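You operate a simulated robot arm through the tools that you are given. There is no shell and no other tool.

You are at the controls of a simulated robot arm. One attempt, no reset.

## Task
Measure the depth of the block on the gauge slider and put it in the tray for its reading.
Fine: within 50 either way the green tray, else the orange; knob up, slider out.

It is judged by the outcome, as a careful person would: the job done as asked, and still so three seconds after it is handed in. It fails if anything else is knocked over, pushed out of place, dropped, spilled or broken.

## Robot
A 7-joint arm with a two-finger parallel gripper, fixed in place. Base frame: the origin is on the floor under the middle of its stand, x ahead of it, y to its left, z up; the work surface is at about z = 82.8. Readings come in cm, rad, newtons and seconds.
With the tool pointing down near the work surface it reaches from about 10 to 64 cm from the base axis. Its first joint turns from -1.152 to 1.152 rad. Payload 1.57 kg.
The TCP is the grasp point between the finger pads, 3 cm short of the fingertips. In the tool frame z runs along the fingers and y along their closing line. The gripper opens to 8 cm. The fingers are 1.7 cm wide and 1.2 cm thick; the gripper's body (4 by 8.2 cm) begins 8 cm behind the TCP.
Orientation is told as [roll, pitch, yaw] about the base's x, y, z axes, in that order, counted from this pose: with the fingers straight down and closing along the base's y, the tool's x points along the base's -x, its y along +y and its z along -z.

## Interface
- The arm moves only by the tool send_rows. Its argument "plan" is a list of rows, each a list of 3 entries, a list of its own where there are three numbers: the turn, a rotation vector about the tool's x, y, z in units of 4 degrees (1.0 is 4 degrees), then the shift along the tool's x, y, z in units of 25 mm (1.0 is 25 mm), then the gripper command, from -1 (fully open) to 1 (shut), values between in proportion. In form: [[[rx, ry, rz], [x, y, z], hand], ...]. A call has 1 to 20 rows; each row shifts and turns the commanded pose from where the row before left it, along the tool's axes as they then stand. A call with a number of a shift or a turn outside -1 to 1 is refused whole. A row lasts 0.2 s, in which the tool goes at most 5 cm and 0.15 rad; a call with a longer step from one row to the next is refused whole, and so is a gripper value outside its range. A pose out of reach is approached as far as the arm can. The call stops where the force on the tool passes 70 N (or 10 N more than at its start, if that is more) or the arm is blocked; 0.2 s more then pass. Each finger travels about 7.2 cm/s and halts on what it meets, pressing with about 41 N; the grip force reading is that of the motor and also rises with nothing between the fingers. The clock runs only during rows and for 0.2 s after the last one: add rows that do not move to give the fingers time. It gives the time, the measured TCP pose, the force on the tool (base axes), the opening and the grip force at its end, in the units of the frame above (readings bear some noise), with the torque about the TCP (base axes, N m) and any sound that the robot's microphone picked up.
- Cameras (640 x 400 px; columns grow to the right, rows downward): "scene" is fixed at [6.09, 45.87, 139.86]; the picture's right is [-0.57, -0.82, 0.00], its down [-0.65, 0.45, -0.61] and it looks along [0.50, -0.35, -0.79] (base axes); focal length 214 px, centre (320, 200). "wrist" rides on the gripper at [7.2, -0.7, -12.2] in the tool frame; the picture's right is [0.09, 1.00, 0.00], its down [-0.84, 0.08, -0.54] and it looks along [-0.54, 0.05, 0.84] (tool axes); focal length 238 px, centre (320, 200). There is no depth. A picture from a camera that has moved, and an enlarged one, comes with that camera's place and axes in the base frame and with its lens.
- camera(camera): a new picture of that camera. The clock stands still meanwhile.
- enlarge(camera, box): a new picture of the part [left, top, right, bottom] of that camera's present view, enlarged. The clock stands still meanwhile.
- job_done(): hands the job in; it is judged then, once.

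Nothing tells you positions but the pictures and the camera data. Unless the task says otherwise, let go and move clear before handing in.

The tools are called after ">>>" as a command line: name --argument value ..., lists and objects as JSON in quotes. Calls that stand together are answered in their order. send_rows: Moves the arm, as the interface text tells. Its arguments: {"type":"object","properties":{"plan":{"type":"array"}},"required":["plan"]} The other tools are called the same way: camera (camera) takes a picture; enlarge (camera, box) takes an enlarged picture of a part of a camera's view; job_done () hands the job in.

At the start:

```text
t: 0.0
tool_pos: [38.94, -0.91, 121.02]
tool_rot: [-0.001, 0.0, -0.001]
ft_force: [0.1, 1.0, -0.3]
moment: [-0.01, 0.01, -0.02]
width: 8.0
gripper_force: 0.1
```

scene: 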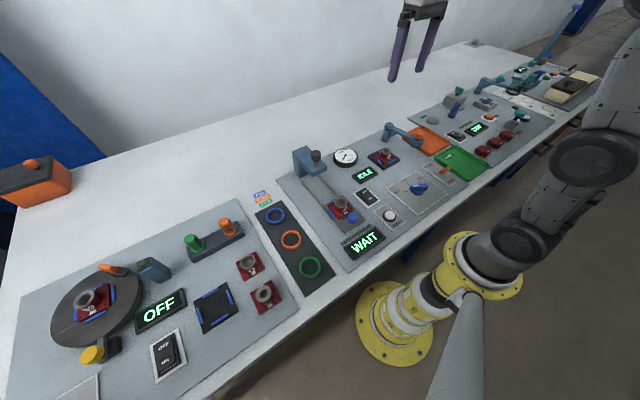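
wrist: 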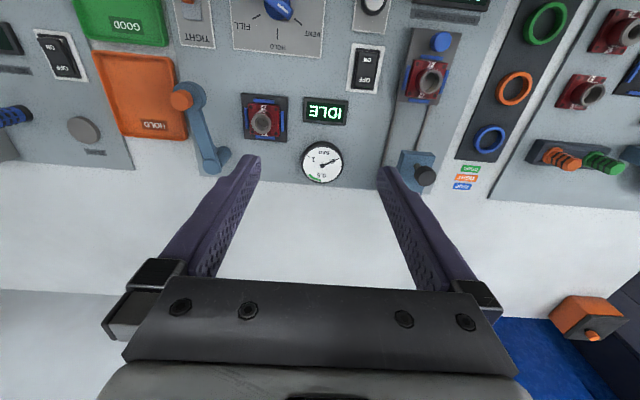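

I see a long bench with several panels, and the block and gauge have to be identified first. I'll take enlarged pictures before moving.

>>> enlarge --camera "scene" --box '[260, 120, 480, 270]'

>>> enlarge --camera "scene" --box '[380, 30, 610, 180]'

>>> enlarge --camera "scene" --box '[0, 180, 340, 400]'

>>> enlarge --camera "wrist" --box '[220, 0, 520, 200]'

>>> enlarge --camera "wrist" --box '[0, 0, 300, 200]'

```text
2.67 times, centred on (370, 195) of scene
camera zoom: at [6.09, 45.87, 139.86], right [-0.57, -0.82, 0.0], down [-0.65, 0.45, -0.61], along [0.5, -0.35, -0.79], focal length 572 px, centre (187, 213)
```

zoom: 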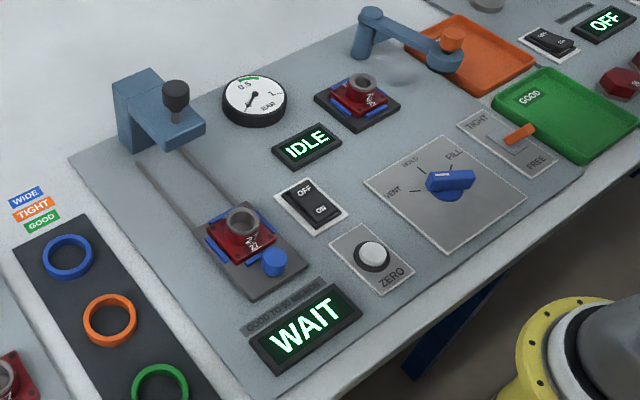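

```text
2.67 times, centred on (495, 105) of scene
camera zoom: at [6.09, 45.87, 139.86], right [-0.57, -0.82, 0.0], down [-0.65, 0.45, -0.61], along [0.5, -0.35, -0.79], focal length 572 px, centre (-147, 453)
```

zoom: 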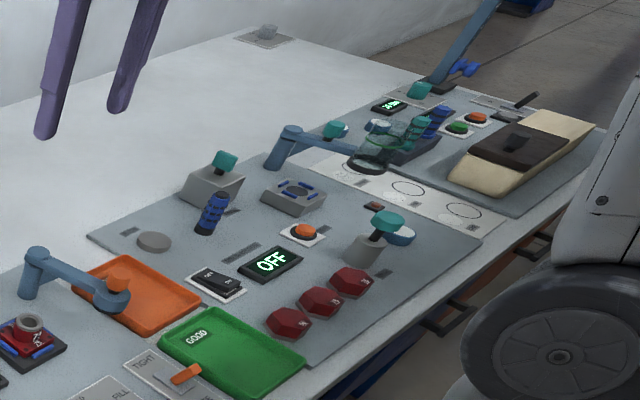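

```text
1.82 times, centred on (170, 290) of scene
camera zoom: at [6.09, 45.87, 139.86], right [-0.57, -0.82, 0.0], down [-0.65, 0.45, -0.61], along [0.5, -0.35, -0.79], focal length 390 px, centre (593, 36)
```

zoom: 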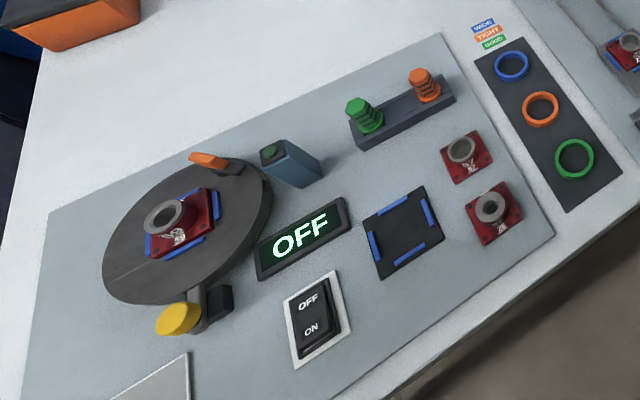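

```text
2.00 times, centred on (370, 100) of wrist
camera zoom: at [31.53, -1.44, 133.21], right [-0.09, 1.0, 0.0], down [0.84, 0.08, 0.54], along [0.54, 0.05, -0.84], focal length 477 px, centre (220, 400)
```

zoom: 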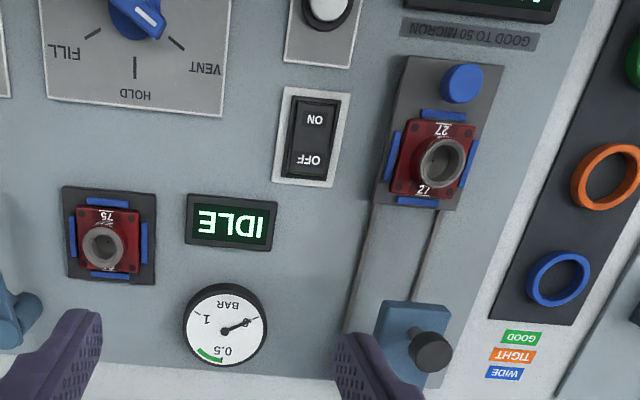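

```text
2.00 times, centred on (150, 100) of wrist
camera zoom: at [31.53, -1.44, 133.21], right [-0.09, 1.0, 0.0], down [0.84, 0.08, 0.54], along [0.54, 0.05, -0.84], focal length 477 px, centre (660, 400)
```

zoom: 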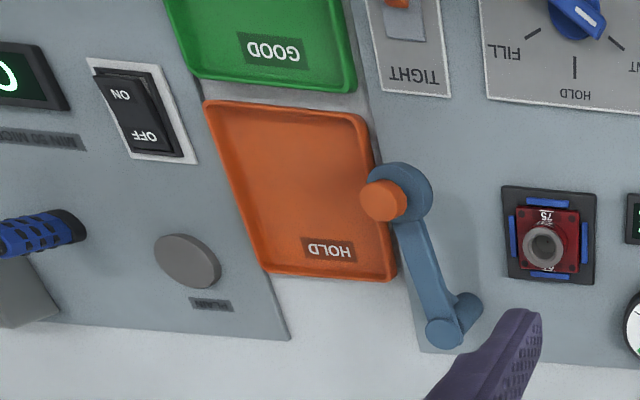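

The middle panel has the depth gauge. The slider with the red block is near [35, 19, 85], the gauge head with its dark knob is near [48, 18, 97], and there's a WAIT display and a ZERO button. The green GOOD and orange HOLD trays are to the right. I'll move the wrist camera over the gauge for a closer look.

>>> send_rows --plan '[[[0, 0, 0], [0.2, 0.95, 0.1], -1], [[0, 0, 0], [0.2, 0.95, 0.1], -1], [[0, 0, 0], [0.2, 0.95, 0.1], -1], [[0, 0, 0], [0.2, 0.95, 0.1], -1], [[0, 0, 0], [0.2, 0.95, 0.1], -1], [[0, 0, 0], [0.2, 0.95, 0.1], -1], [[0, 0, 0], [0.2, 0.95, 0.1], -1], [[0, 0, 0], [0.2, 0.95, 0.1], -1], [[0, 0, 0], [0, 0, 0], -1]]'

>>> camera --camera "wrist"

>>> camera --camera "scene"

```text
t: 2.0
tool_pos: [34.79, 18.08, 118.92]
tool_rot: [-0.001, 0.0, -0.002]
ft_force: [-0.5, 0.4, 0.4]
moment: [-0.03, 0.01, 0.02]
width: 7.99
gripper_force: 0.1
```

```text
taken
camera wrist: at [27.47, 17.57, 131.15], right [-0.09, 1.0, 0.0], down [0.84, 0.08, 0.54], along [0.54, 0.05, -0.84], focal length 238 px, centre (320, 200)
```

wrist: 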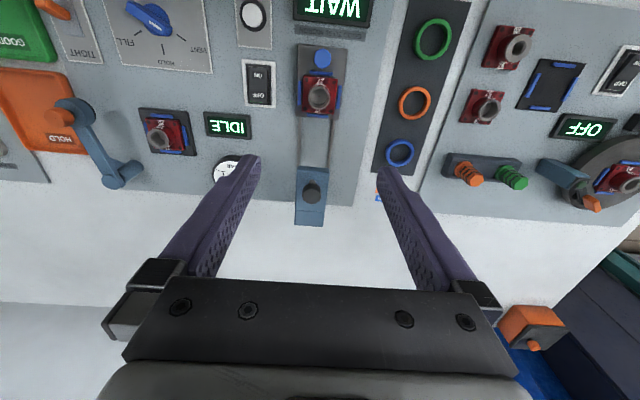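

```text
taken
```

scene: 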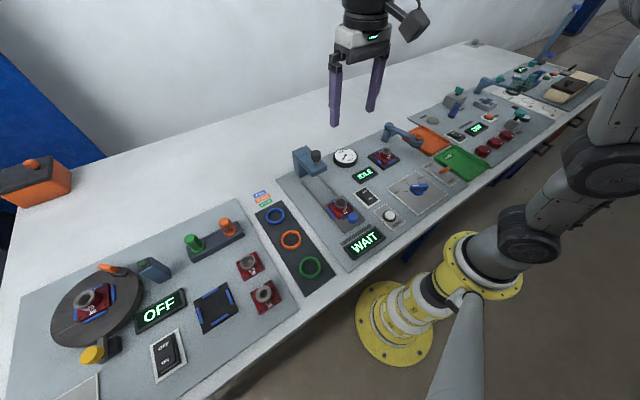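

>>> enlarge --camera "wrist" --box '[230, 0, 400, 115]'

>>> enlarge --camera "wrist" --box '[240, 120, 400, 240]'

>>> enlarge --camera "scene" --box '[280, 135, 400, 265]'

```text
3.48 times, centred on (315, 58) of wrist
camera zoom: at [27.47, 17.57, 131.15], right [-0.09, 1.0, 0.0], down [0.84, 0.08, 0.54], along [0.54, 0.05, -0.84], focal length 829 px, centre (337, 696)
```

zoom: 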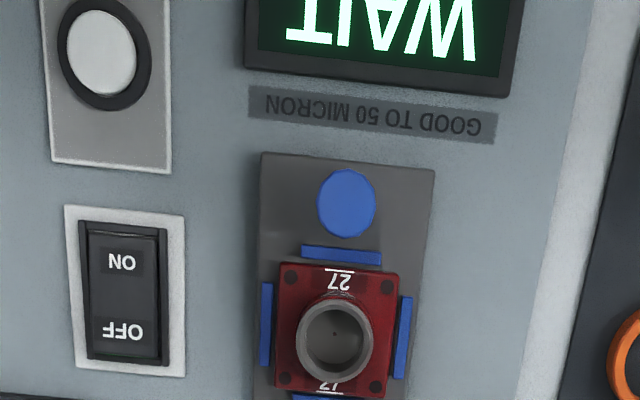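

```text
3.33 times, centred on (320, 180) of wrist
camera zoom: at [27.47, 17.57, 131.15], right [-0.09, 1.0, 0.0], down [0.84, 0.08, 0.54], along [0.54, 0.05, -0.84], focal length 794 px, centre (320, 267)
```

zoom: 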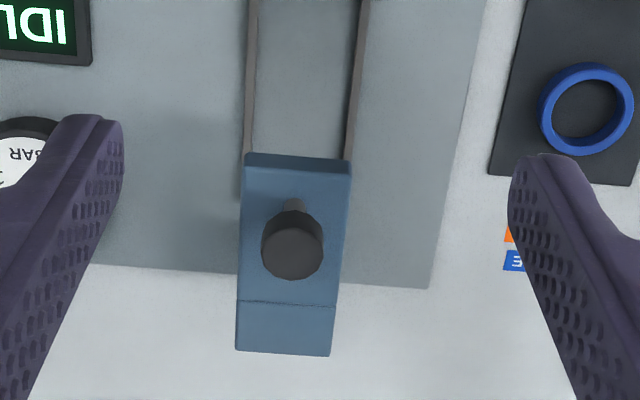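

```text
3.08 times, centred on (340, 200) of scene
camera zoom: at [6.09, 45.87, 139.86], right [-0.57, -0.82, 0.0], down [-0.65, 0.45, -0.61], along [0.5, -0.35, -0.79], focal length 660 px, centre (258, 200)
```

zoom: 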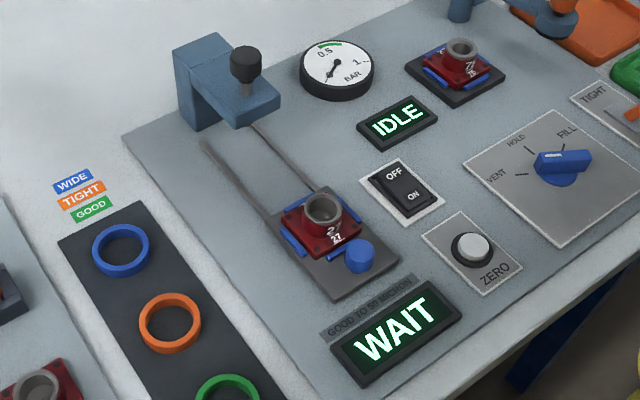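

The display reads WAIT and the label says "GOOD TO 50 MICRON". The slider's blue peg is near [29, 18, 86], and the plunger knob is near [48.1, 18.1, 96.6], standing up on its stem. Next I'll come down above the blue peg and check alignment.

>>> send_rows --plan '[[[0, 0, 0], [0.26, 0, 0.9], -1], [[0, 0, 0], [0.26, 0, 0.9], -1], [[0, 0, 0], [0.26, 0, 0.9], -1], [[0, 0, 0], [0.26, 0, 0.9], -1], [[0, 0, 0], [0.26, 0, 0.9], -1], [[0, 0, 0], [0.26, 0, 0.9], -1], [[0, 0, 0], [0.26, 0, 0.9], -0.6], [[0, 0, 0], [0.26, 0, 0.9], -0.3], [[0, 0, 0], [0.26, 0, 0.9], -0.3], [[0, 0, 0], [0, 0, 0], -0.3]]'

>>> camera --camera "wrist"

>>> enlarge --camera "scene" --box '[260, 110, 440, 270]'

```text
t: 4.2
tool_pos: [28.76, 18.14, 98.71]
tool_rot: [0.001, -0.001, 0.001]
ft_force: [0.5, 0.3, 0.1]
moment: [-0.02, 0.02, -0.01]
width: 5.2
gripper_force: 0.0
```

```text
taken
camera wrist: at [21.55, 17.67, 110.95], right [-0.09, 1.0, 0.0], down [0.84, 0.08, 0.54], along [0.54, 0.05, -0.84], focal length 238 px, centre (320, 200)
```

wrist: 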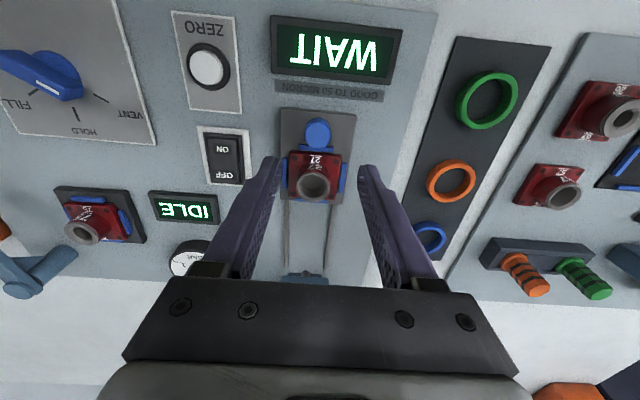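

```text
2.50 times, centred on (350, 190) of scene
camera zoom: at [6.09, 45.87, 139.86], right [-0.57, -0.82, 0.0], down [-0.65, 0.45, -0.61], along [0.5, -0.35, -0.79], focal length 536 px, centre (245, 225)
```

zoom: 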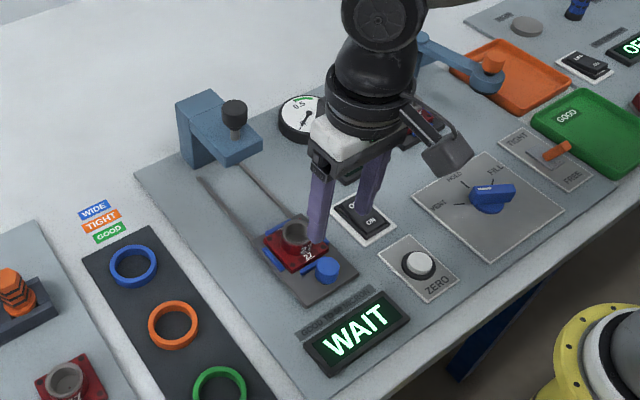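

The peg lies between the open fingers, at about [28.95, 18.0] with its top near z 86.8. I'll go down carefully around it and check before closing.

>>> send_rows --plan '[[[0, 0, 0], [-0.04, -0.02, 0.8], -0.3], [[0, 0, 0], [-0.04, -0.02, 0.8], -0.3], [[0, 0, 0], [0, 0, 0.8], -0.3], [[0, 0, 0], [0, 0, 0.8], -0.3], [[0, 0, 0], [0, 0, 0.6], -0.3], [[0, 0, 0], [0, 0, 0.2], -0.3], [[0, 0, 0], [0, 0, 0], -0.3]]'

>>> camera --camera "wrist"

>>> enlarge --camera "scene" --box '[300, 150, 410, 250]'

```text
t: 5.8
tool_pos: [29.05, 18.14, 88.85]
tool_rot: [0.001, 0.0, 0.002]
ft_force: [0.9, 0.4, 0.5]
moment: [-0.01, -0.01, 0.0]
width: 5.21
gripper_force: 0.0
```

```text
taken
camera wrist: at [21.88, 17.52, 100.99], right [-0.09, 1.0, 0.0], down [0.84, 0.08, 0.54], along [0.54, 0.05, -0.84], focal length 238 px, centre (320, 200)
```

wrist: 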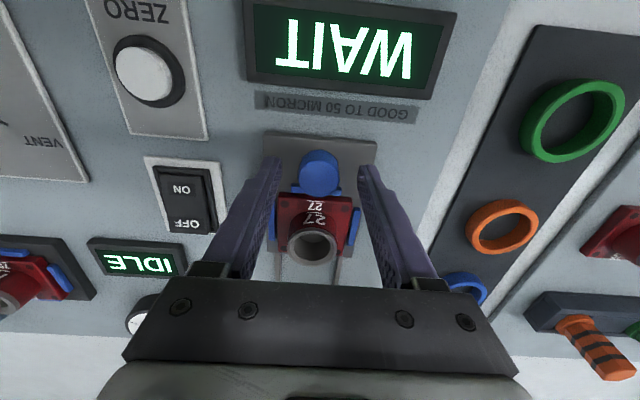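

```text
4.00 times, centred on (355, 200) of scene
camera zoom: at [6.1, 45.87, 139.86], right [-0.57, -0.82, 0.0], down [-0.65, 0.45, -0.61], along [0.5, -0.35, -0.79], focal length 858 px, centre (180, 200)
```

zoom: 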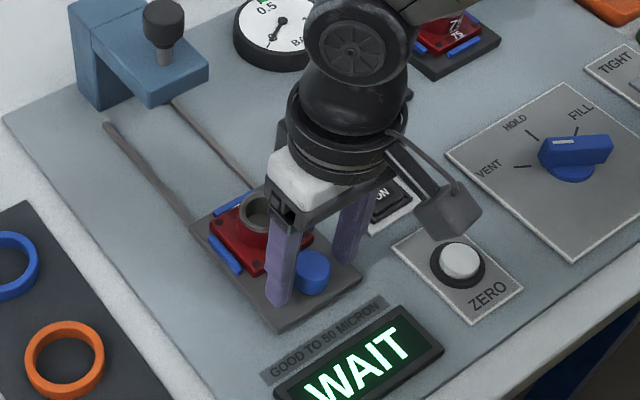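

The fingers flank the peg evenly. I'll lower half a centimetre more and close on it.

>>> send_rows --plan '[[[0, 0, 0], [0, 0, 0.12], -0.3], [[0, 0, 0], [0, 0, 0.1], -0.3], [[0, 0, 0], [0, 0, 0], 0.0], [[0, 0, 0], [0, 0, 0], 0.3], [[0, 0, 0], [0, 0, 0], 0.5], [[0, 0, 0], [0, 0, 0], 0.5]]'

>>> enlarge --camera "wrist" --box '[220, 100, 420, 280]'

```text
t: 7.2
tool_pos: [29.25, 18.08, 88.23]
tool_rot: [0.0, -0.001, -0.001]
ft_force: [1.9, -4.9, -0.2]
moment: [0.29, -0.02, 0.01]
width: 2.77
gripper_force: 38.2
```

```text
2.22 times, centred on (320, 190) of wrist
camera zoom: at [22.03, 17.46, 100.4], right [-0.09, 1.0, 0.0], down [0.84, 0.08, 0.54], along [0.54, 0.05, -0.84], focal length 530 px, centre (320, 222)
```

zoom: 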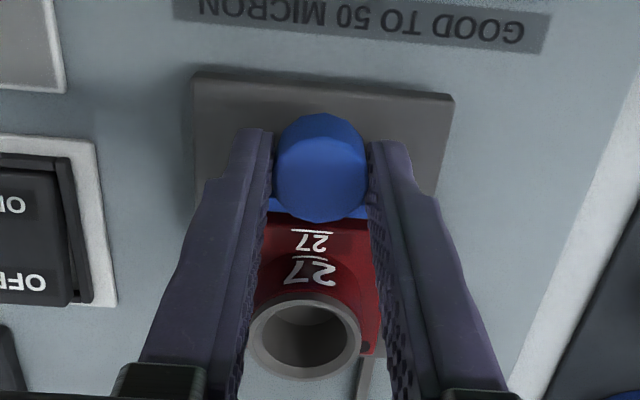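

The peg is gripped at 2.77 cm. Now I slide it in, along +x toward the head, with small steps.

>>> send_rows --plan '[[[0, 0, 0], [-0.2, 0, 0], 0.5], [[0, 0, 0], [-0.4, 0, 0], 0.5], [[0, 0, 0], [-0.5, 0, 0], 0.5], [[0, 0, 0], [-0.5, 0, 0], 0.5], [[0, 0, 0], [-0.5, 0, 0], 0.5], [[0, 0, 0], [-0.5, 0, 0], 0.5], [[0, 0, 0], [-0.5, 0, 0], 0.5], [[0, 0, 0], [-0.5, 0, 0], 0.5], [[0, 0, 0], [-0.3, 0, 0], 0.5], [[0, 0, 0], [0, 0, 0], 0.5]]'

>>> camera --camera "scene"

>>> camera --camera "wrist"

```text
t: 9.4
tool_pos: [38.91, 17.98, 88.4]
tool_rot: [0.0, 0.001, -0.001]
ft_force: [-0.3, 12.7, -15.0]
moment: [0.77, 0.8, -0.06]
width: 2.73
gripper_force: 38.4
```

```text
taken
```

scene: 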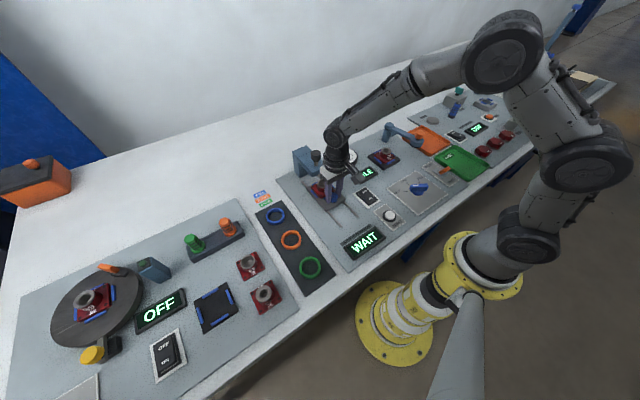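

```text
taken
camera wrist: at [31.61, 17.45, 100.44], right [-0.09, 1.0, 0.0], down [0.84, 0.08, 0.54], along [0.54, 0.05, -0.84], focal length 238 px, centre (320, 200)
```

wrist: 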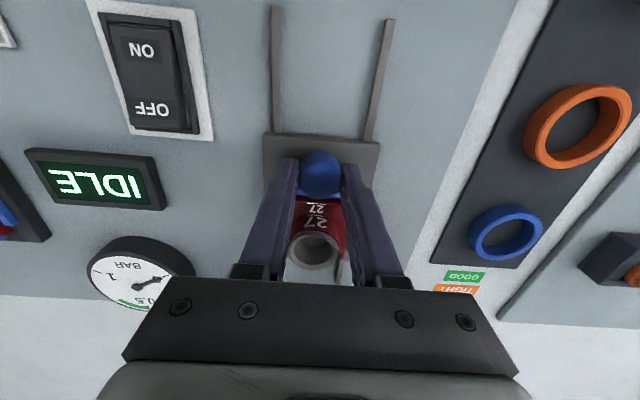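

The slider has moved about 9.7 cm and glides. I'll correct slightly for the side and lift forces, then push the rest of the way in small steps.

>>> send_rows --plan '[[[0, 0, 0], [0, 0.04, 0.05], 0.5], [[0, 0, 0], [-0.3, 0, 0], 0.5], [[0, 0, 0], [-0.3, 0, 0], 0.5], [[0, 0, 0], [-0.2, 0, 0], 0.5], [[0, 0, 0], [-0.2, 0, 0], 0.5], [[0, 0, 0], [-0.1, 0, 0], 0.5], [[0, 0, 0], [0, 0, 0], 0.5]]'

>>> enlarge --camera "scene" --box '[260, 120, 420, 270]'

>>> camera --camera "wrist"

```text
t: 11.0
tool_pos: [41.74, 18.0, 88.23]
tool_rot: [0.001, -0.005, 0.001]
ft_force: [0.1, -17.3, 29.1]
moment: [-0.97, 0.62, -0.09]
width: 2.72
gripper_force: 37.7
```

```text
2.67 times, centred on (340, 195) of scene
camera zoom: at [6.06, 45.81, 139.89], right [-0.57, -0.82, 0.0], down [-0.65, 0.45, -0.61], along [0.5, -0.35, -0.79], focal length 572 px, centre (267, 213)
```

zoom: 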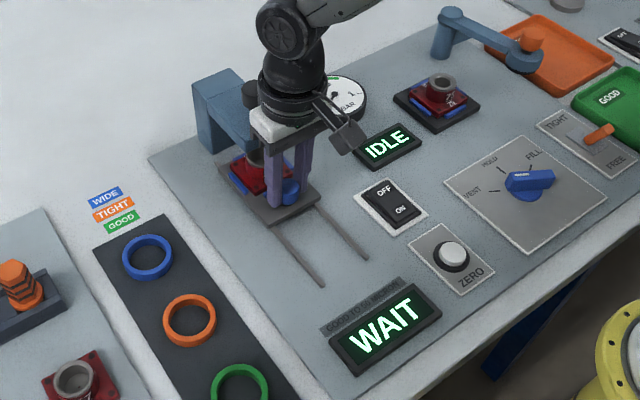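

```text
taken
camera wrist: at [34.43, 17.46, 100.41], right [-0.09, 1.0, 0.0], down [0.83, 0.08, 0.55], along [0.54, 0.05, -0.84], focal length 238 px, centre (320, 200)
```

wrist: 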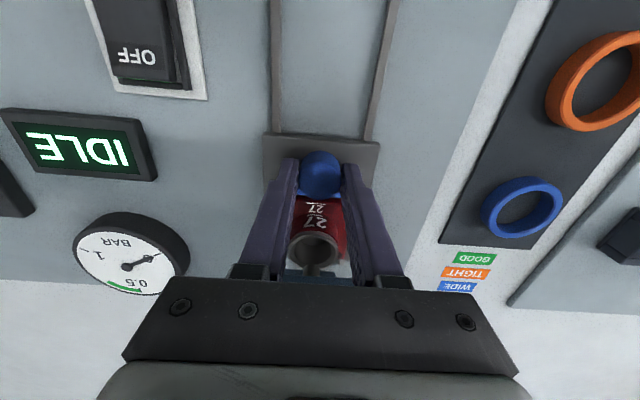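

The slider isn't at its stop yet. I'll relax the side and downward force a bit and keep edging in.

>>> send_rows --plan '[[[0, 0, 0], [0, -0.02, -0.03], 0.5], [[0, 0, 0], [-0.1, 0, 0], 0.5], [[0, 0, 0], [-0.1, 0, 0], 0.5], [[0, 0, 0], [-0.1, 0, 0], 0.5], [[0, 0, 0], [0, 0, 0], 0.5]]'

>>> enlarge --camera "wrist" --box '[240, 130, 400, 290]'

>>> enlarge --camera "scene" --box '[280, 130, 400, 260]'

```text
t: 12.2
tool_pos: [42.38, 18.06, 88.32]
tool_rot: [0.0, -0.002, 0.0]
ft_force: [1.4, -13.3, 26.4]
moment: [-0.77, -0.21, 0.18]
width: 2.76
gripper_force: 38.4
```

```text
2.50 times, centred on (320, 210) of wrist
camera zoom: at [35.05, 17.46, 100.41], right [-0.09, 1.0, 0.0], down [0.84, 0.08, 0.54], along [0.54, 0.05, -0.84], focal length 596 px, centre (320, 175)
```

zoom: 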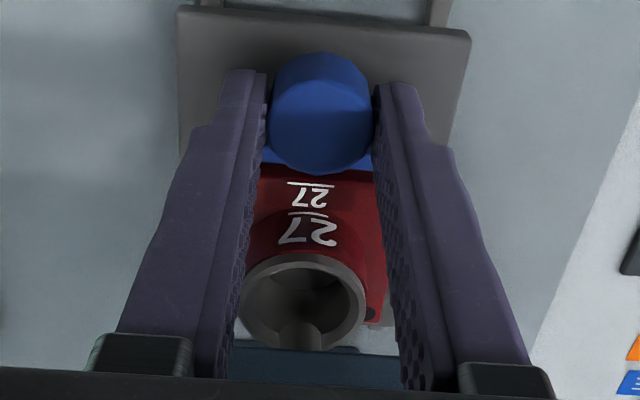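

```text
3.08 times, centred on (340, 195) of scene
camera zoom: at [6.06, 45.82, 139.88], right [-0.57, -0.82, 0.0], down [-0.65, 0.45, -0.61], along [0.5, -0.35, -0.79], focal length 660 px, centre (258, 215)
```

zoom: 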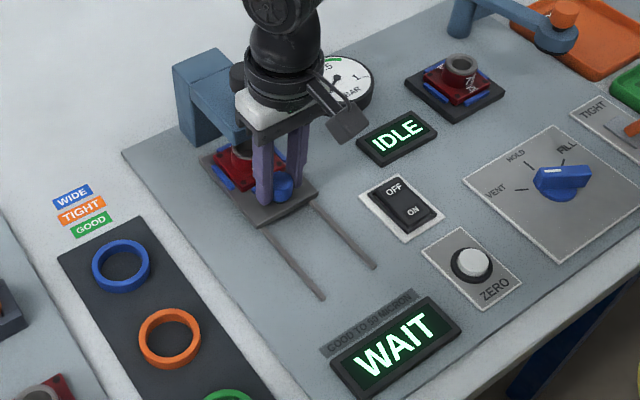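

>>> send_rows --plan '[[[0, 0, 0], [0, -0.015, -0.03], 0.5], [[0, 0, 0], [-0.08, 0, 0], 0.5], [[0, 0, 0], [-0.08, 0, 0], 0.5], [[0, 0, 0], [-0.08, 0, 0], 0.5], [[0, 0, 0], [0, 0, 0], 0.5]]'

>>> enlarge --camera "wrist" --box '[240, 130, 400, 290]'

```text
t: 13.4
tool_pos: [42.73, 17.98, 88.12]
tool_rot: [-0.001, 0.002, 0.0]
ft_force: [-16.1, -10.0, 21.8]
moment: [0.21, -1.46, -0.08]
width: 2.75
gripper_force: 38.2
```

```text
2.50 times, centred on (320, 210) of wrist
camera zoom: at [35.58, 17.46, 100.43], right [-0.09, 1.0, 0.0], down [0.84, 0.08, 0.54], along [0.54, 0.05, -0.84], focal length 596 px, centre (320, 175)
```

zoom: 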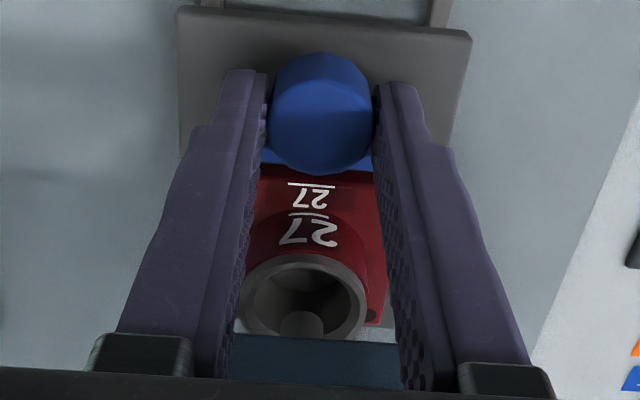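

The x force is now rising to −16 N, so the slider appears to be reaching its end stop. I'll give one small extra push to confirm.

>>> send_rows --plan '[[[0, 0, 0], [-0.05, 0, 0], 0.5], [[0, 0, 0], [0, 0, 0], 0.5]]'

```text
t: 14.0
tool_pos: [42.86, 18.01, 88.23]
tool_rot: [-0.001, 0.005, 0.002]
ft_force: [-38.8, -8.3, 25.1]
moment: [0.62, -4.14, -0.22]
width: 2.76
gripper_force: 38.2
```

The slider is at its stop. I'll take off the preload, open the fingers and lift clear.

>>> send_rows --plan '[[[0, 0, 0], [0.07, 0, -0.03], 0.5], [[0, 0, 0], [0, 0, 0], 0.2], [[0, 0, 0], [0, 0, 0], -0.1], [[0, 0, 0], [0, 0, 0], -0.2], [[0, 0, 0], [0, 0, 0], -0.2]]'

>>> enlarge --camera "wrist" --box '[220, 130, 420, 290]'

```text
t: 15.2
tool_pos: [42.89, 17.97, 88.13]
tool_rot: [-0.002, 0.002, -0.001]
ft_force: [-15.1, -0.9, -2.5]
moment: [0.07, -1.17, -0.01]
width: 4.78
gripper_force: 0.1
```

```text
2.50 times, centred on (320, 210) of wrist
camera zoom: at [35.57, 17.48, 100.45], right [-0.09, 1.0, 0.0], down [0.84, 0.08, 0.54], along [0.54, 0.05, -0.84], focal length 596 px, centre (320, 175)
```

zoom: 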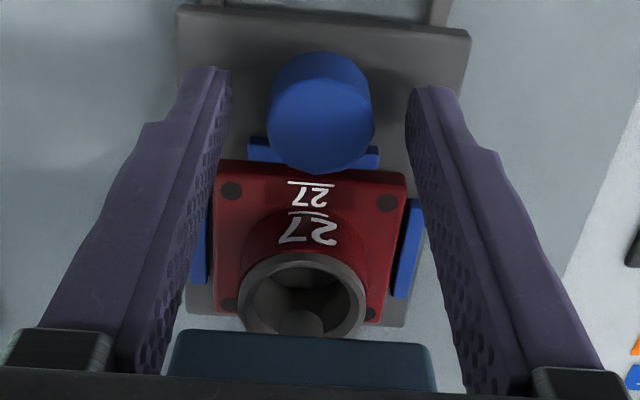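

The residual −15 N, with a moment arm of about 8 cm above the TCP, means the gripper body touched the gauge head, not the slider's stop. I'll back off and lift clear, then check how far the slider really is.

>>> send_rows --plan '[[[0, 0, 0], [0.15, 0, 0], -0.2], [[0, 0, 0], [0.25, 0, 0], -0.2], [[0, 0, 0], [0, 0, -0.3], -0.2], [[0, 0, 0], [0, 0, -0.6], -0.2], [[0, 0, 0], [0.6, 0, -0.8], -0.2], [[0, 0, 0], [0.9, 0, -0.9], -0.2], [[0, 0, 0], [0.9, 0, -0.9], -0.2], [[0, 0, 0], [0.9, 0, -0.9], -0.2], [[0, 0, 0], [0.9, 0, -0.9], -0.2], [[0, 0, 0], [0, 0, 0], -0.2]]'

>>> camera --camera "wrist"

>>> enlarge --camera "scene" --box '[280, 130, 400, 260]'

```text
t: 17.4
tool_pos: [31.42, 17.87, 101.48]
tool_rot: [0.001, 0.0, 0.0]
ft_force: [0.1, -0.8, -0.2]
moment: [-0.01, -0.01, 0.0]
width: 4.81
gripper_force: 0.0
```

```text
taken
camera wrist: at [24.14, 17.42, 113.62], right [-0.09, 1.0, 0.0], down [0.84, 0.08, 0.54], along [0.54, 0.05, -0.84], focal length 238 px, centre (320, 200)
```

wrist: 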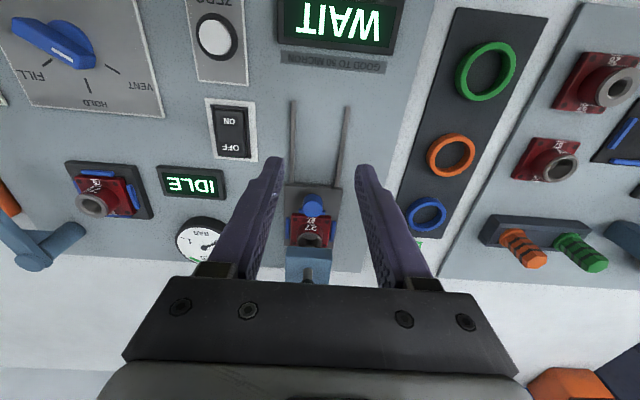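

```text
3.08 times, centred on (340, 195) of scene
camera zoom: at [6.09, 45.87, 139.86], right [-0.57, -0.82, 0.0], down [-0.65, 0.45, -0.61], along [0.5, -0.35, -0.79], focal length 660 px, centre (258, 215)
```

zoom: 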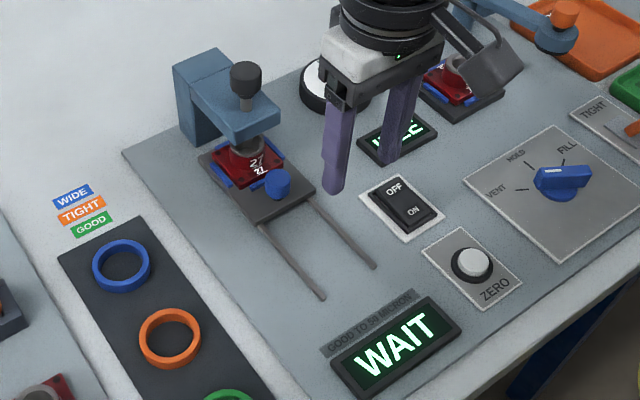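

>>> enlarge --camera "wrist" --box '[260, 180, 360, 290]'

>>> enlarge --camera "scene" --box '[295, 140, 345, 180]'

```text
3.64 times, centred on (310, 235) of wrist
camera zoom: at [24.14, 17.42, 113.62], right [-0.09, 1.0, 0.0], down [0.84, 0.08, 0.54], along [0.54, 0.05, -0.84], focal length 867 px, centre (356, 73)
```

zoom: 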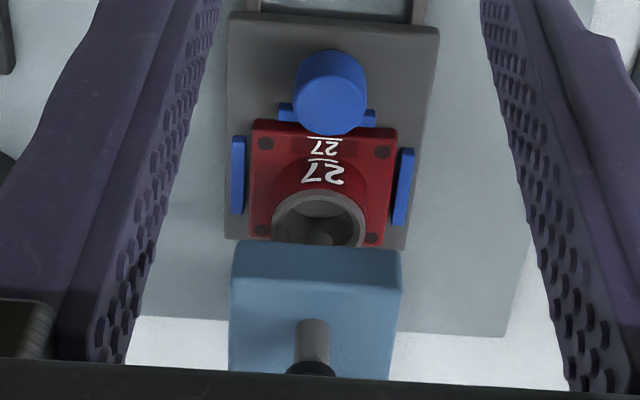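

```text
10.00 times, centred on (320, 160) of scene
camera zoom: at [6.09, 45.87, 139.86], right [-0.57, -0.82, 0.0], down [-0.65, 0.45, -0.61], along [0.5, -0.35, -0.79], focal length 2145 px, centre (320, 600)
```

zoom: 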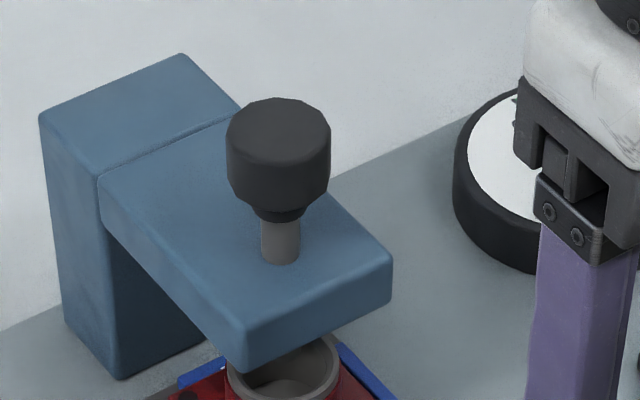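

The tube is now under the head, at about x 48.4 with the stylus at about 48.0–48.5. To be sure the slider is at its real stop, I'll push the peg from behind with closed fingertips, which keeps the hand well clear of the head.

>>> send_rows --plan '[[[0, 0, 0], [-0.48, 0.03, 0.87], 0.3], [[0, 0, 0], [-0.48, 0.03, 0.87], 1], [[0, 0, 0], [-0.48, 0, 0.87], 1], [[0, 0, 0], [-0.48, 0, 0.87], 1], [[0, 0, 0], [-0.48, 0, 0.87], 1], [[0, 0, 0], [-0.4, 0, 0.7], 1], [[0, 0, 0], [0, 0, 0.18], 1], [[0, 0, 0], [0, 0, 0], 1]]'

>>> camera --camera "wrist"

```text
t: 19.2
tool_pos: [38.58, 18.17, 88.37]
tool_rot: [0.001, 0.0, -0.001]
ft_force: [0.0, 0.1, -0.7]
moment: [-0.03, -0.02, 0.03]
width: 0.0
gripper_force: 21.5
```

```text
taken
camera wrist: at [31.26, 17.68, 100.64], right [-0.09, 1.0, 0.0], down [0.84, 0.08, 0.54], along [0.54, 0.05, -0.84], focal length 238 px, centre (320, 200)
```

wrist: 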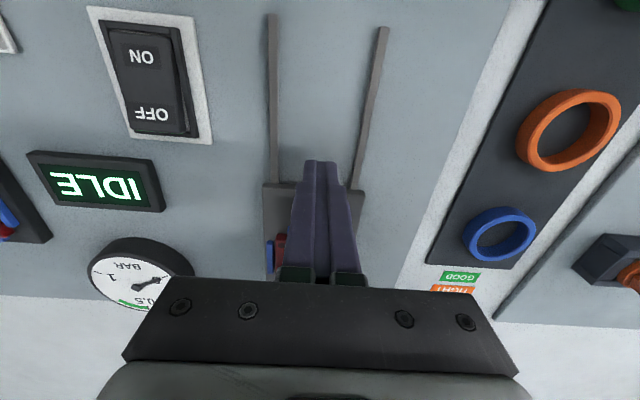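

>>> send_rows --plan '[[[0, 0, 0], [-0.2, 0, 0], 1], [[0, 0, 0], [-0.2, 0, 0], 1], [[0, 0, 0], [-0.1, 0, 0], 1], [[0, 0, 0], [-0.1, 0, 0], 1], [[0, 0, 0], [-0.06, 0, 0], 1], [[0, 0, 0], [0, 0, 0], 1]]'

```text
t: 20.6
tool_pos: [40.08, 18.16, 88.37]
tool_rot: [0.001, 0.001, -0.001]
ft_force: [-0.4, -0.7, -0.7]
moment: [0.0, 0.02, 0.03]
width: 0.03
gripper_force: 21.9
```

>>> send_rows --plan '[[[0, 0, 0], [-0.06, 0, 0], 1], [[0, 0, 0], [-0.06, 0, 0], 1], [[0, 0, 0], [-0.06, 0, 0], 1], [[0, 0, 0], [0, 0, 0], 1]]'

>>> enlarge --camera "scene" --box '[290, 140, 370, 210]'

```text
t: 21.6
tool_pos: [40.45, 18.15, 88.4]
tool_rot: [0.0, 0.0, 0.0]
ft_force: [-6.3, 2.0, 1.7]
moment: [0.04, 0.1, 0.01]
width: 0.0
gripper_force: 20.9
```

```text
5.71 times, centred on (330, 175) of scene
camera zoom: at [6.08, 45.87, 139.86], right [-0.57, -0.82, 0.0], down [-0.65, 0.45, -0.61], along [0.5, -0.35, -0.79], focal length 1226 px, centre (263, 343)
```

zoom: 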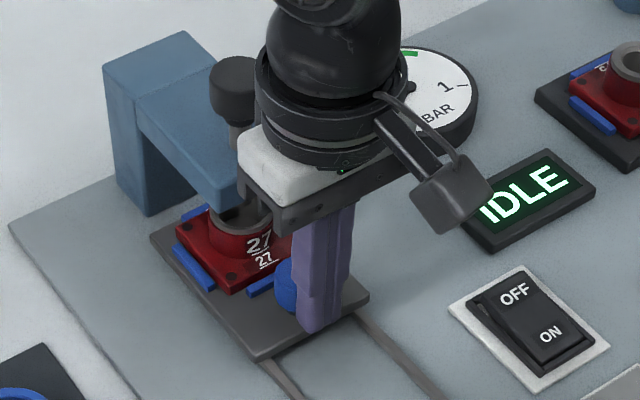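

The fingers now touch the peg (−6 N, from below the TCP). I'll push further to see whether it moves or stops.

>>> send_rows --plan '[[[0, 0, 0], [-0.05, 0, 0], 1], [[0, 0, 0], [-0.05, 0, 0], 1], [[0, 0, 0], [0, 0, 0], 1]]'

```text
t: 22.4
tool_pos: [40.43, 18.2, 88.26]
tool_rot: [-0.002, 0.006, -0.001]
ft_force: [-23.6, 1.0, 9.1]
moment: [0.14, 0.25, -0.05]
width: 0.0
gripper_force: 21.6
```

The peg doesn't move while the force climbs to −24 N, so the slider is at its stop. I'll back off, rise, and go above the knob (top near [48.2, 18.05, 97.5]) with closed fingers.

>>> send_rows --plan '[[[0, 0, 0], [0.15, 0, 0], 1], [[0, 0, 0], [0.25, 0, 0], 1], [[0, 0, 0], [0, 0, -0.5], 1], [[0, 0, 0], [0, 0, -1], 1], [[0, 0, 0], [0, 0, -1], 1], [[0, 0, 0], [0, 0, -1], 1], [[0, 0, 0], [0, 0, -1], 1], [[0, 0, 0], [0, 0, -1], 1], [[0, 0, 0], [0, 0, -1], 1], [[0, 0, 0], [0, 0, -0.5], 1], [[0, 0, 0], [0, 0, 0], 1]]'

>>> camera --camera "wrist"

>>> enlarge --camera "scene" --box '[280, 130, 400, 260]'

```text
t: 24.8
tool_pos: [39.78, 18.31, 106.03]
tool_rot: [0.0, -0.001, -0.002]
ft_force: [0.3, 0.1, 0.1]
moment: [0.0, 0.02, -0.02]
width: 0.0
gripper_force: 20.8
```

```text
taken
camera wrist: at [32.56, 17.74, 118.25], right [-0.09, 1.0, 0.0], down [0.84, 0.08, 0.54], along [0.54, 0.05, -0.84], focal length 238 px, centre (320, 200)
```

wrist: 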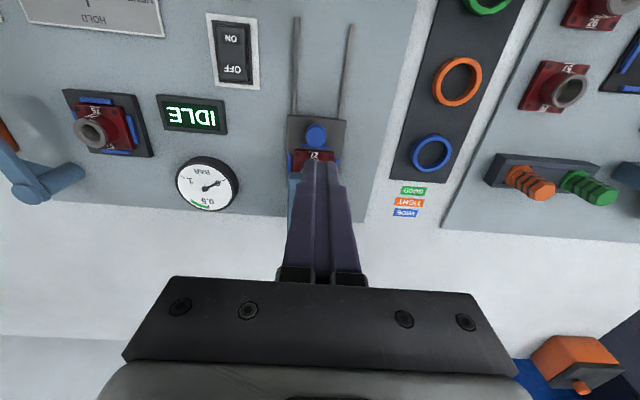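

```text
3.08 times, centred on (340, 195) of scene
camera zoom: at [6.09, 45.87, 139.86], right [-0.57, -0.82, 0.0], down [-0.65, 0.45, -0.61], along [0.5, -0.35, -0.79], focal length 660 px, centre (258, 215)
```

zoom: 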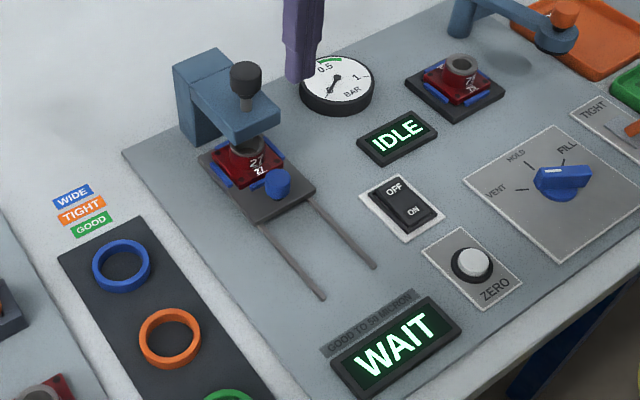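

>>> send_rows --plan '[[[0, 0, 0], [-0.85, -0.03, 0], 1], [[0, 0, 0], [-0.85, -0.03, 0], 1], [[0, 0, 0], [-0.85, -0.03, 0], 1], [[0, 0, 0], [-0.82, 0, 0], 1], [[0, 0, 0], [0, 0, 0.6], 1], [[0, 0, 0], [0, 0, 0.6], 1], [[0, 0, 0], [0, 0, 0.3], 1], [[0, 0, 0], [0, 0, 0], 1]]'

>>> enlarge --camera "scene" --box '[280, 110, 380, 180]'

>>> camera --camera "wrist"

```text
t: 26.6
tool_pos: [48.24, 17.82, 102.29]
tool_rot: [-0.001, -0.002, -0.001]
ft_force: [-0.7, -0.1, -0.9]
moment: [-0.04, -0.01, 0.0]
width: 0.02
gripper_force: 21.1
```

```text
5.71 times, centred on (330, 145) of scene
camera zoom: at [6.1, 45.87, 139.86], right [-0.57, -0.82, 0.0], down [-0.65, 0.45, -0.61], along [0.5, -0.35, -0.79], focal length 1226 px, centre (263, 514)
```

zoom: 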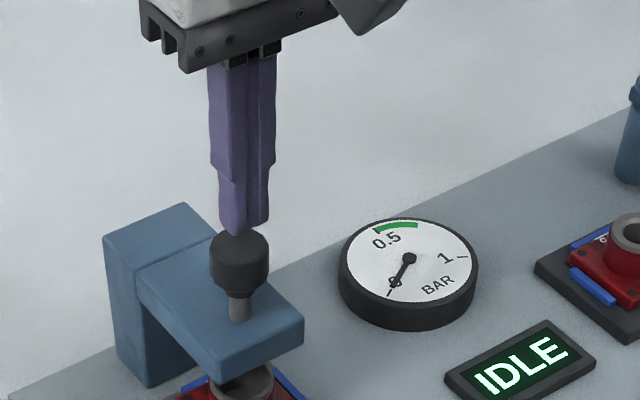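

```text
taken
camera wrist: at [40.9, 17.34, 114.45], right [-0.09, 1.0, 0.0], down [0.84, 0.08, 0.54], along [0.54, 0.05, -0.84], focal length 238 px, centre (320, 200)
```

wrist: 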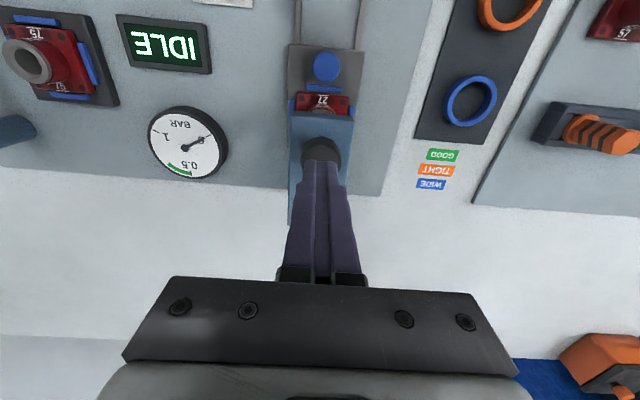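

The fingertips are directly above the knob. I'll press down gently in small steps, watching the force.

>>> send_rows --plan '[[[0, 0, 0], [0, 0.08, 0.3], 1], [[0, 0, 0], [0, 0, 0.3], 1], [[0, 0, 0], [0, 0, 0.1], 1], [[0, 0, 0], [0, 0, 0.08], 1], [[0, 0, 0], [0, 0, 0], 1]]'

>>> enlarge --camera "scene" --box '[290, 120, 370, 180]'

```text
t: 27.8
tool_pos: [48.07, 18.08, 100.19]
tool_rot: [0.0, 0.0, 0.001]
ft_force: [0.4, 1.0, 0.0]
moment: [0.0, 0.03, 0.02]
width: 0.01
gripper_force: 21.3
```

```text
6.67 times, centred on (330, 150) of scene
camera zoom: at [6.1, 45.87, 139.86], right [-0.57, -0.82, 0.0], down [-0.65, 0.45, -0.61], along [0.5, -0.35, -0.79], focal length 1430 px, centre (253, 533)
```

zoom: 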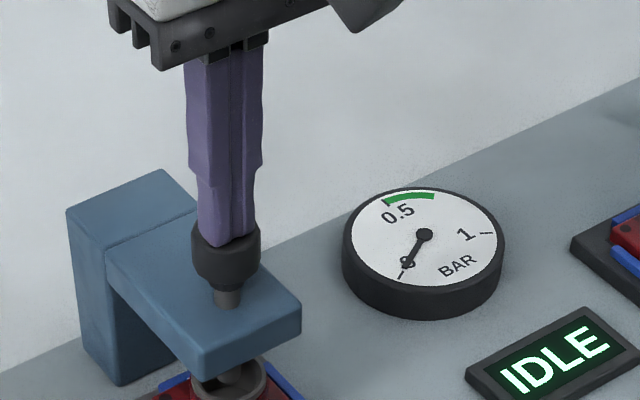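

>>> send_rows --plan '[[[0, 0, 0], [0, 0, 0.08], 1], [[0, 0, 0], [0, 0, 0.08], 1], [[0, 0, 0], [0, 0, 0.08], 1], [[0, 0, 0], [0, 0, 0], 1]]'

>>> enlarge --camera "scene" --box '[280, 120, 400, 260]'

```text
t: 28.8
tool_pos: [48.23, 18.15, 99.56]
tool_rot: [0.0, 0.002, 0.001]
ft_force: [-0.1, -0.1, -0.1]
moment: [0.0, -0.03, 0.01]
width: 0.01
gripper_force: 21.4
```

```text
2.86 times, centred on (340, 190) of scene
camera zoom: at [6.09, 45.87, 139.86], right [-0.57, -0.82, 0.0], down [-0.65, 0.45, -0.61], along [0.5, -0.35, -0.79], focal length 613 px, centre (263, 229)
```

zoom: 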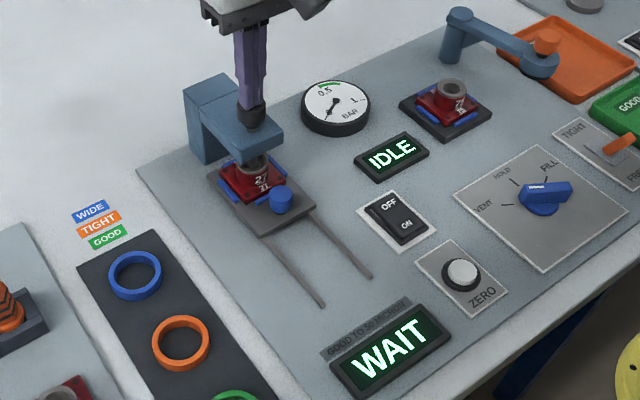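

>>> enlarge --camera "scene" --box '[290, 120, 370, 180]'

>>> enlarge --camera "wrist" --box '[260, 40, 380, 200]'

```text
6.67 times, centred on (330, 150) of scene
camera zoom: at [6.09, 45.87, 139.86], right [-0.57, -0.82, 0.0], down [-0.65, 0.45, -0.61], along [0.5, -0.35, -0.79], focal length 1430 px, centre (253, 533)
```

zoom: 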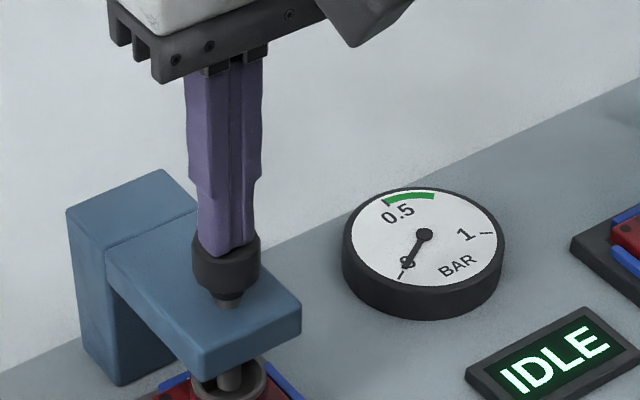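

```text
2.50 times, centred on (320, 120) of wrist
camera zoom: at [40.91, 17.65, 111.84], right [-0.09, 1.0, 0.0], down [0.84, 0.08, 0.54], along [0.54, 0.05, -0.84], focal length 596 px, centre (320, 400)
```

zoom: 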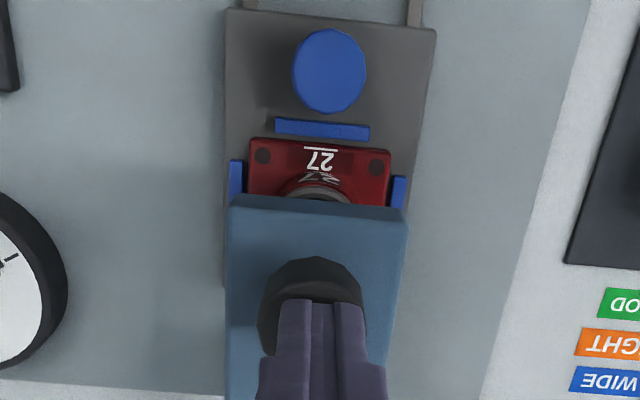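

The knob goes down with almost no force; the stem is shorter and the stylus is entering the bore. I'll continue in small steps until it lands.

>>> send_rows --plan '[[[0, 0, 0], [0, 0, 0.08], 1], [[0, 0, 0], [0, 0, 0.08], 1], [[0, 0, 0], [0, 0, 0], 1]]'

>>> enlarge --camera "scene" --box '[290, 120, 400, 260]'

```text
t: 29.6
tool_pos: [48.23, 18.23, 99.29]
tool_rot: [0.0, -0.001, 0.002]
ft_force: [0.5, -0.3, 0.0]
moment: [-0.02, 0.03, -0.02]
width: 0.03
gripper_force: 21.3
```

```text
2.86 times, centred on (345, 190) of scene
camera zoom: at [6.09, 45.87, 139.86], right [-0.57, -0.82, 0.0], down [-0.65, 0.45, -0.61], along [0.5, -0.35, -0.79], focal length 613 px, centre (249, 229)
```

zoom: 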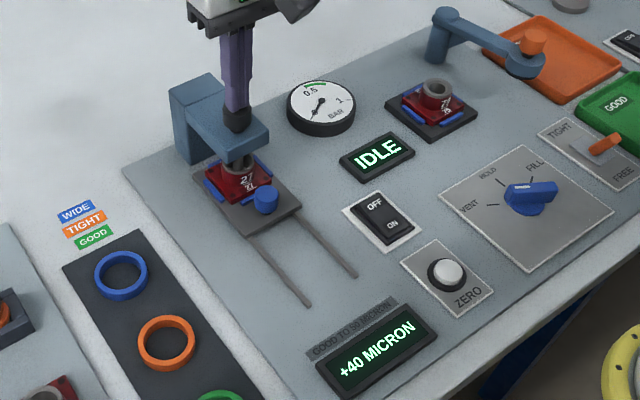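

The display now shows something like "+40 MICRON". I'll zoom in and check whether it is settled before relying on it.

>>> enlarge --camera "scene" --box '[335, 215, 400, 260]'

>>> enlarge --camera "scene" --box '[290, 120, 370, 180]'

>>> send_rows --plan '[[[0, 0, 0], [0, 0, 0], 1], [[0, 0, 0], [0, 0, 0], 1], [[0, 0, 0], [0, 0, 0], 1], [[0, 0, 0], [0, 0, 0], 1], [[0, 0, 0], [0, 0, 0], 1]]'

>>> enlarge --camera "scene" --box '[335, 215, 400, 260]'

```text
8.89 times, centred on (368, 238) of scene
camera zoom: at [6.09, 45.87, 139.86], right [-0.57, -0.82, 0.0], down [-0.65, 0.45, -0.61], along [0.5, -0.35, -0.79], focal length 1906 px, centre (-102, -133)
```

zoom: 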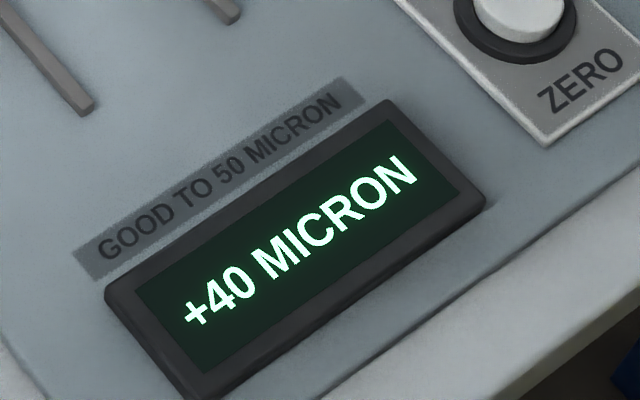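

```text
6.67 times, centred on (330, 150) of scene
camera zoom: at [6.09, 45.87, 139.86], right [-0.57, -0.82, 0.0], down [-0.65, 0.45, -0.61], along [0.5, -0.35, -0.79], focal length 1430 px, centre (253, 533)
```

zoom: 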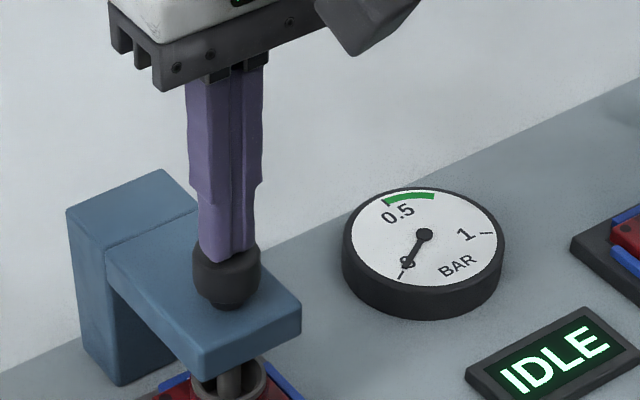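

```text
t: 30.8
tool_pos: [48.2, 18.26, 99.33]
tool_rot: [0.002, 0.001, 0.0]
ft_force: [-0.5, 0.4, 0.6]
moment: [0.0, -0.01, -0.01]
width: 0.01
gripper_force: 21.1
```

```text
8.89 times, centred on (368, 238) of scene
camera zoom: at [6.09, 45.87, 139.86], right [-0.57, -0.82, 0.0], down [-0.65, 0.45, -0.61], along [0.5, -0.35, -0.79], focal length 1906 px, centre (-102, -133)
```

zoom: 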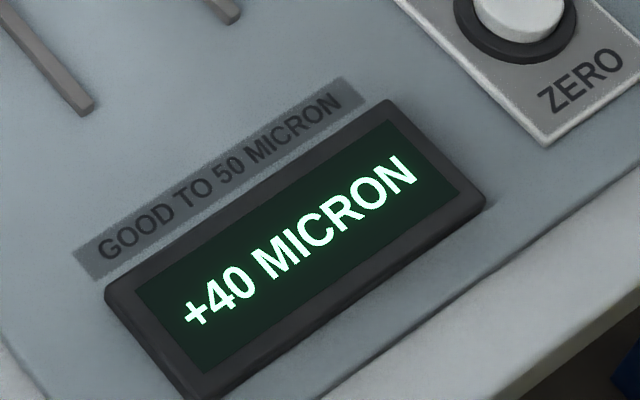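

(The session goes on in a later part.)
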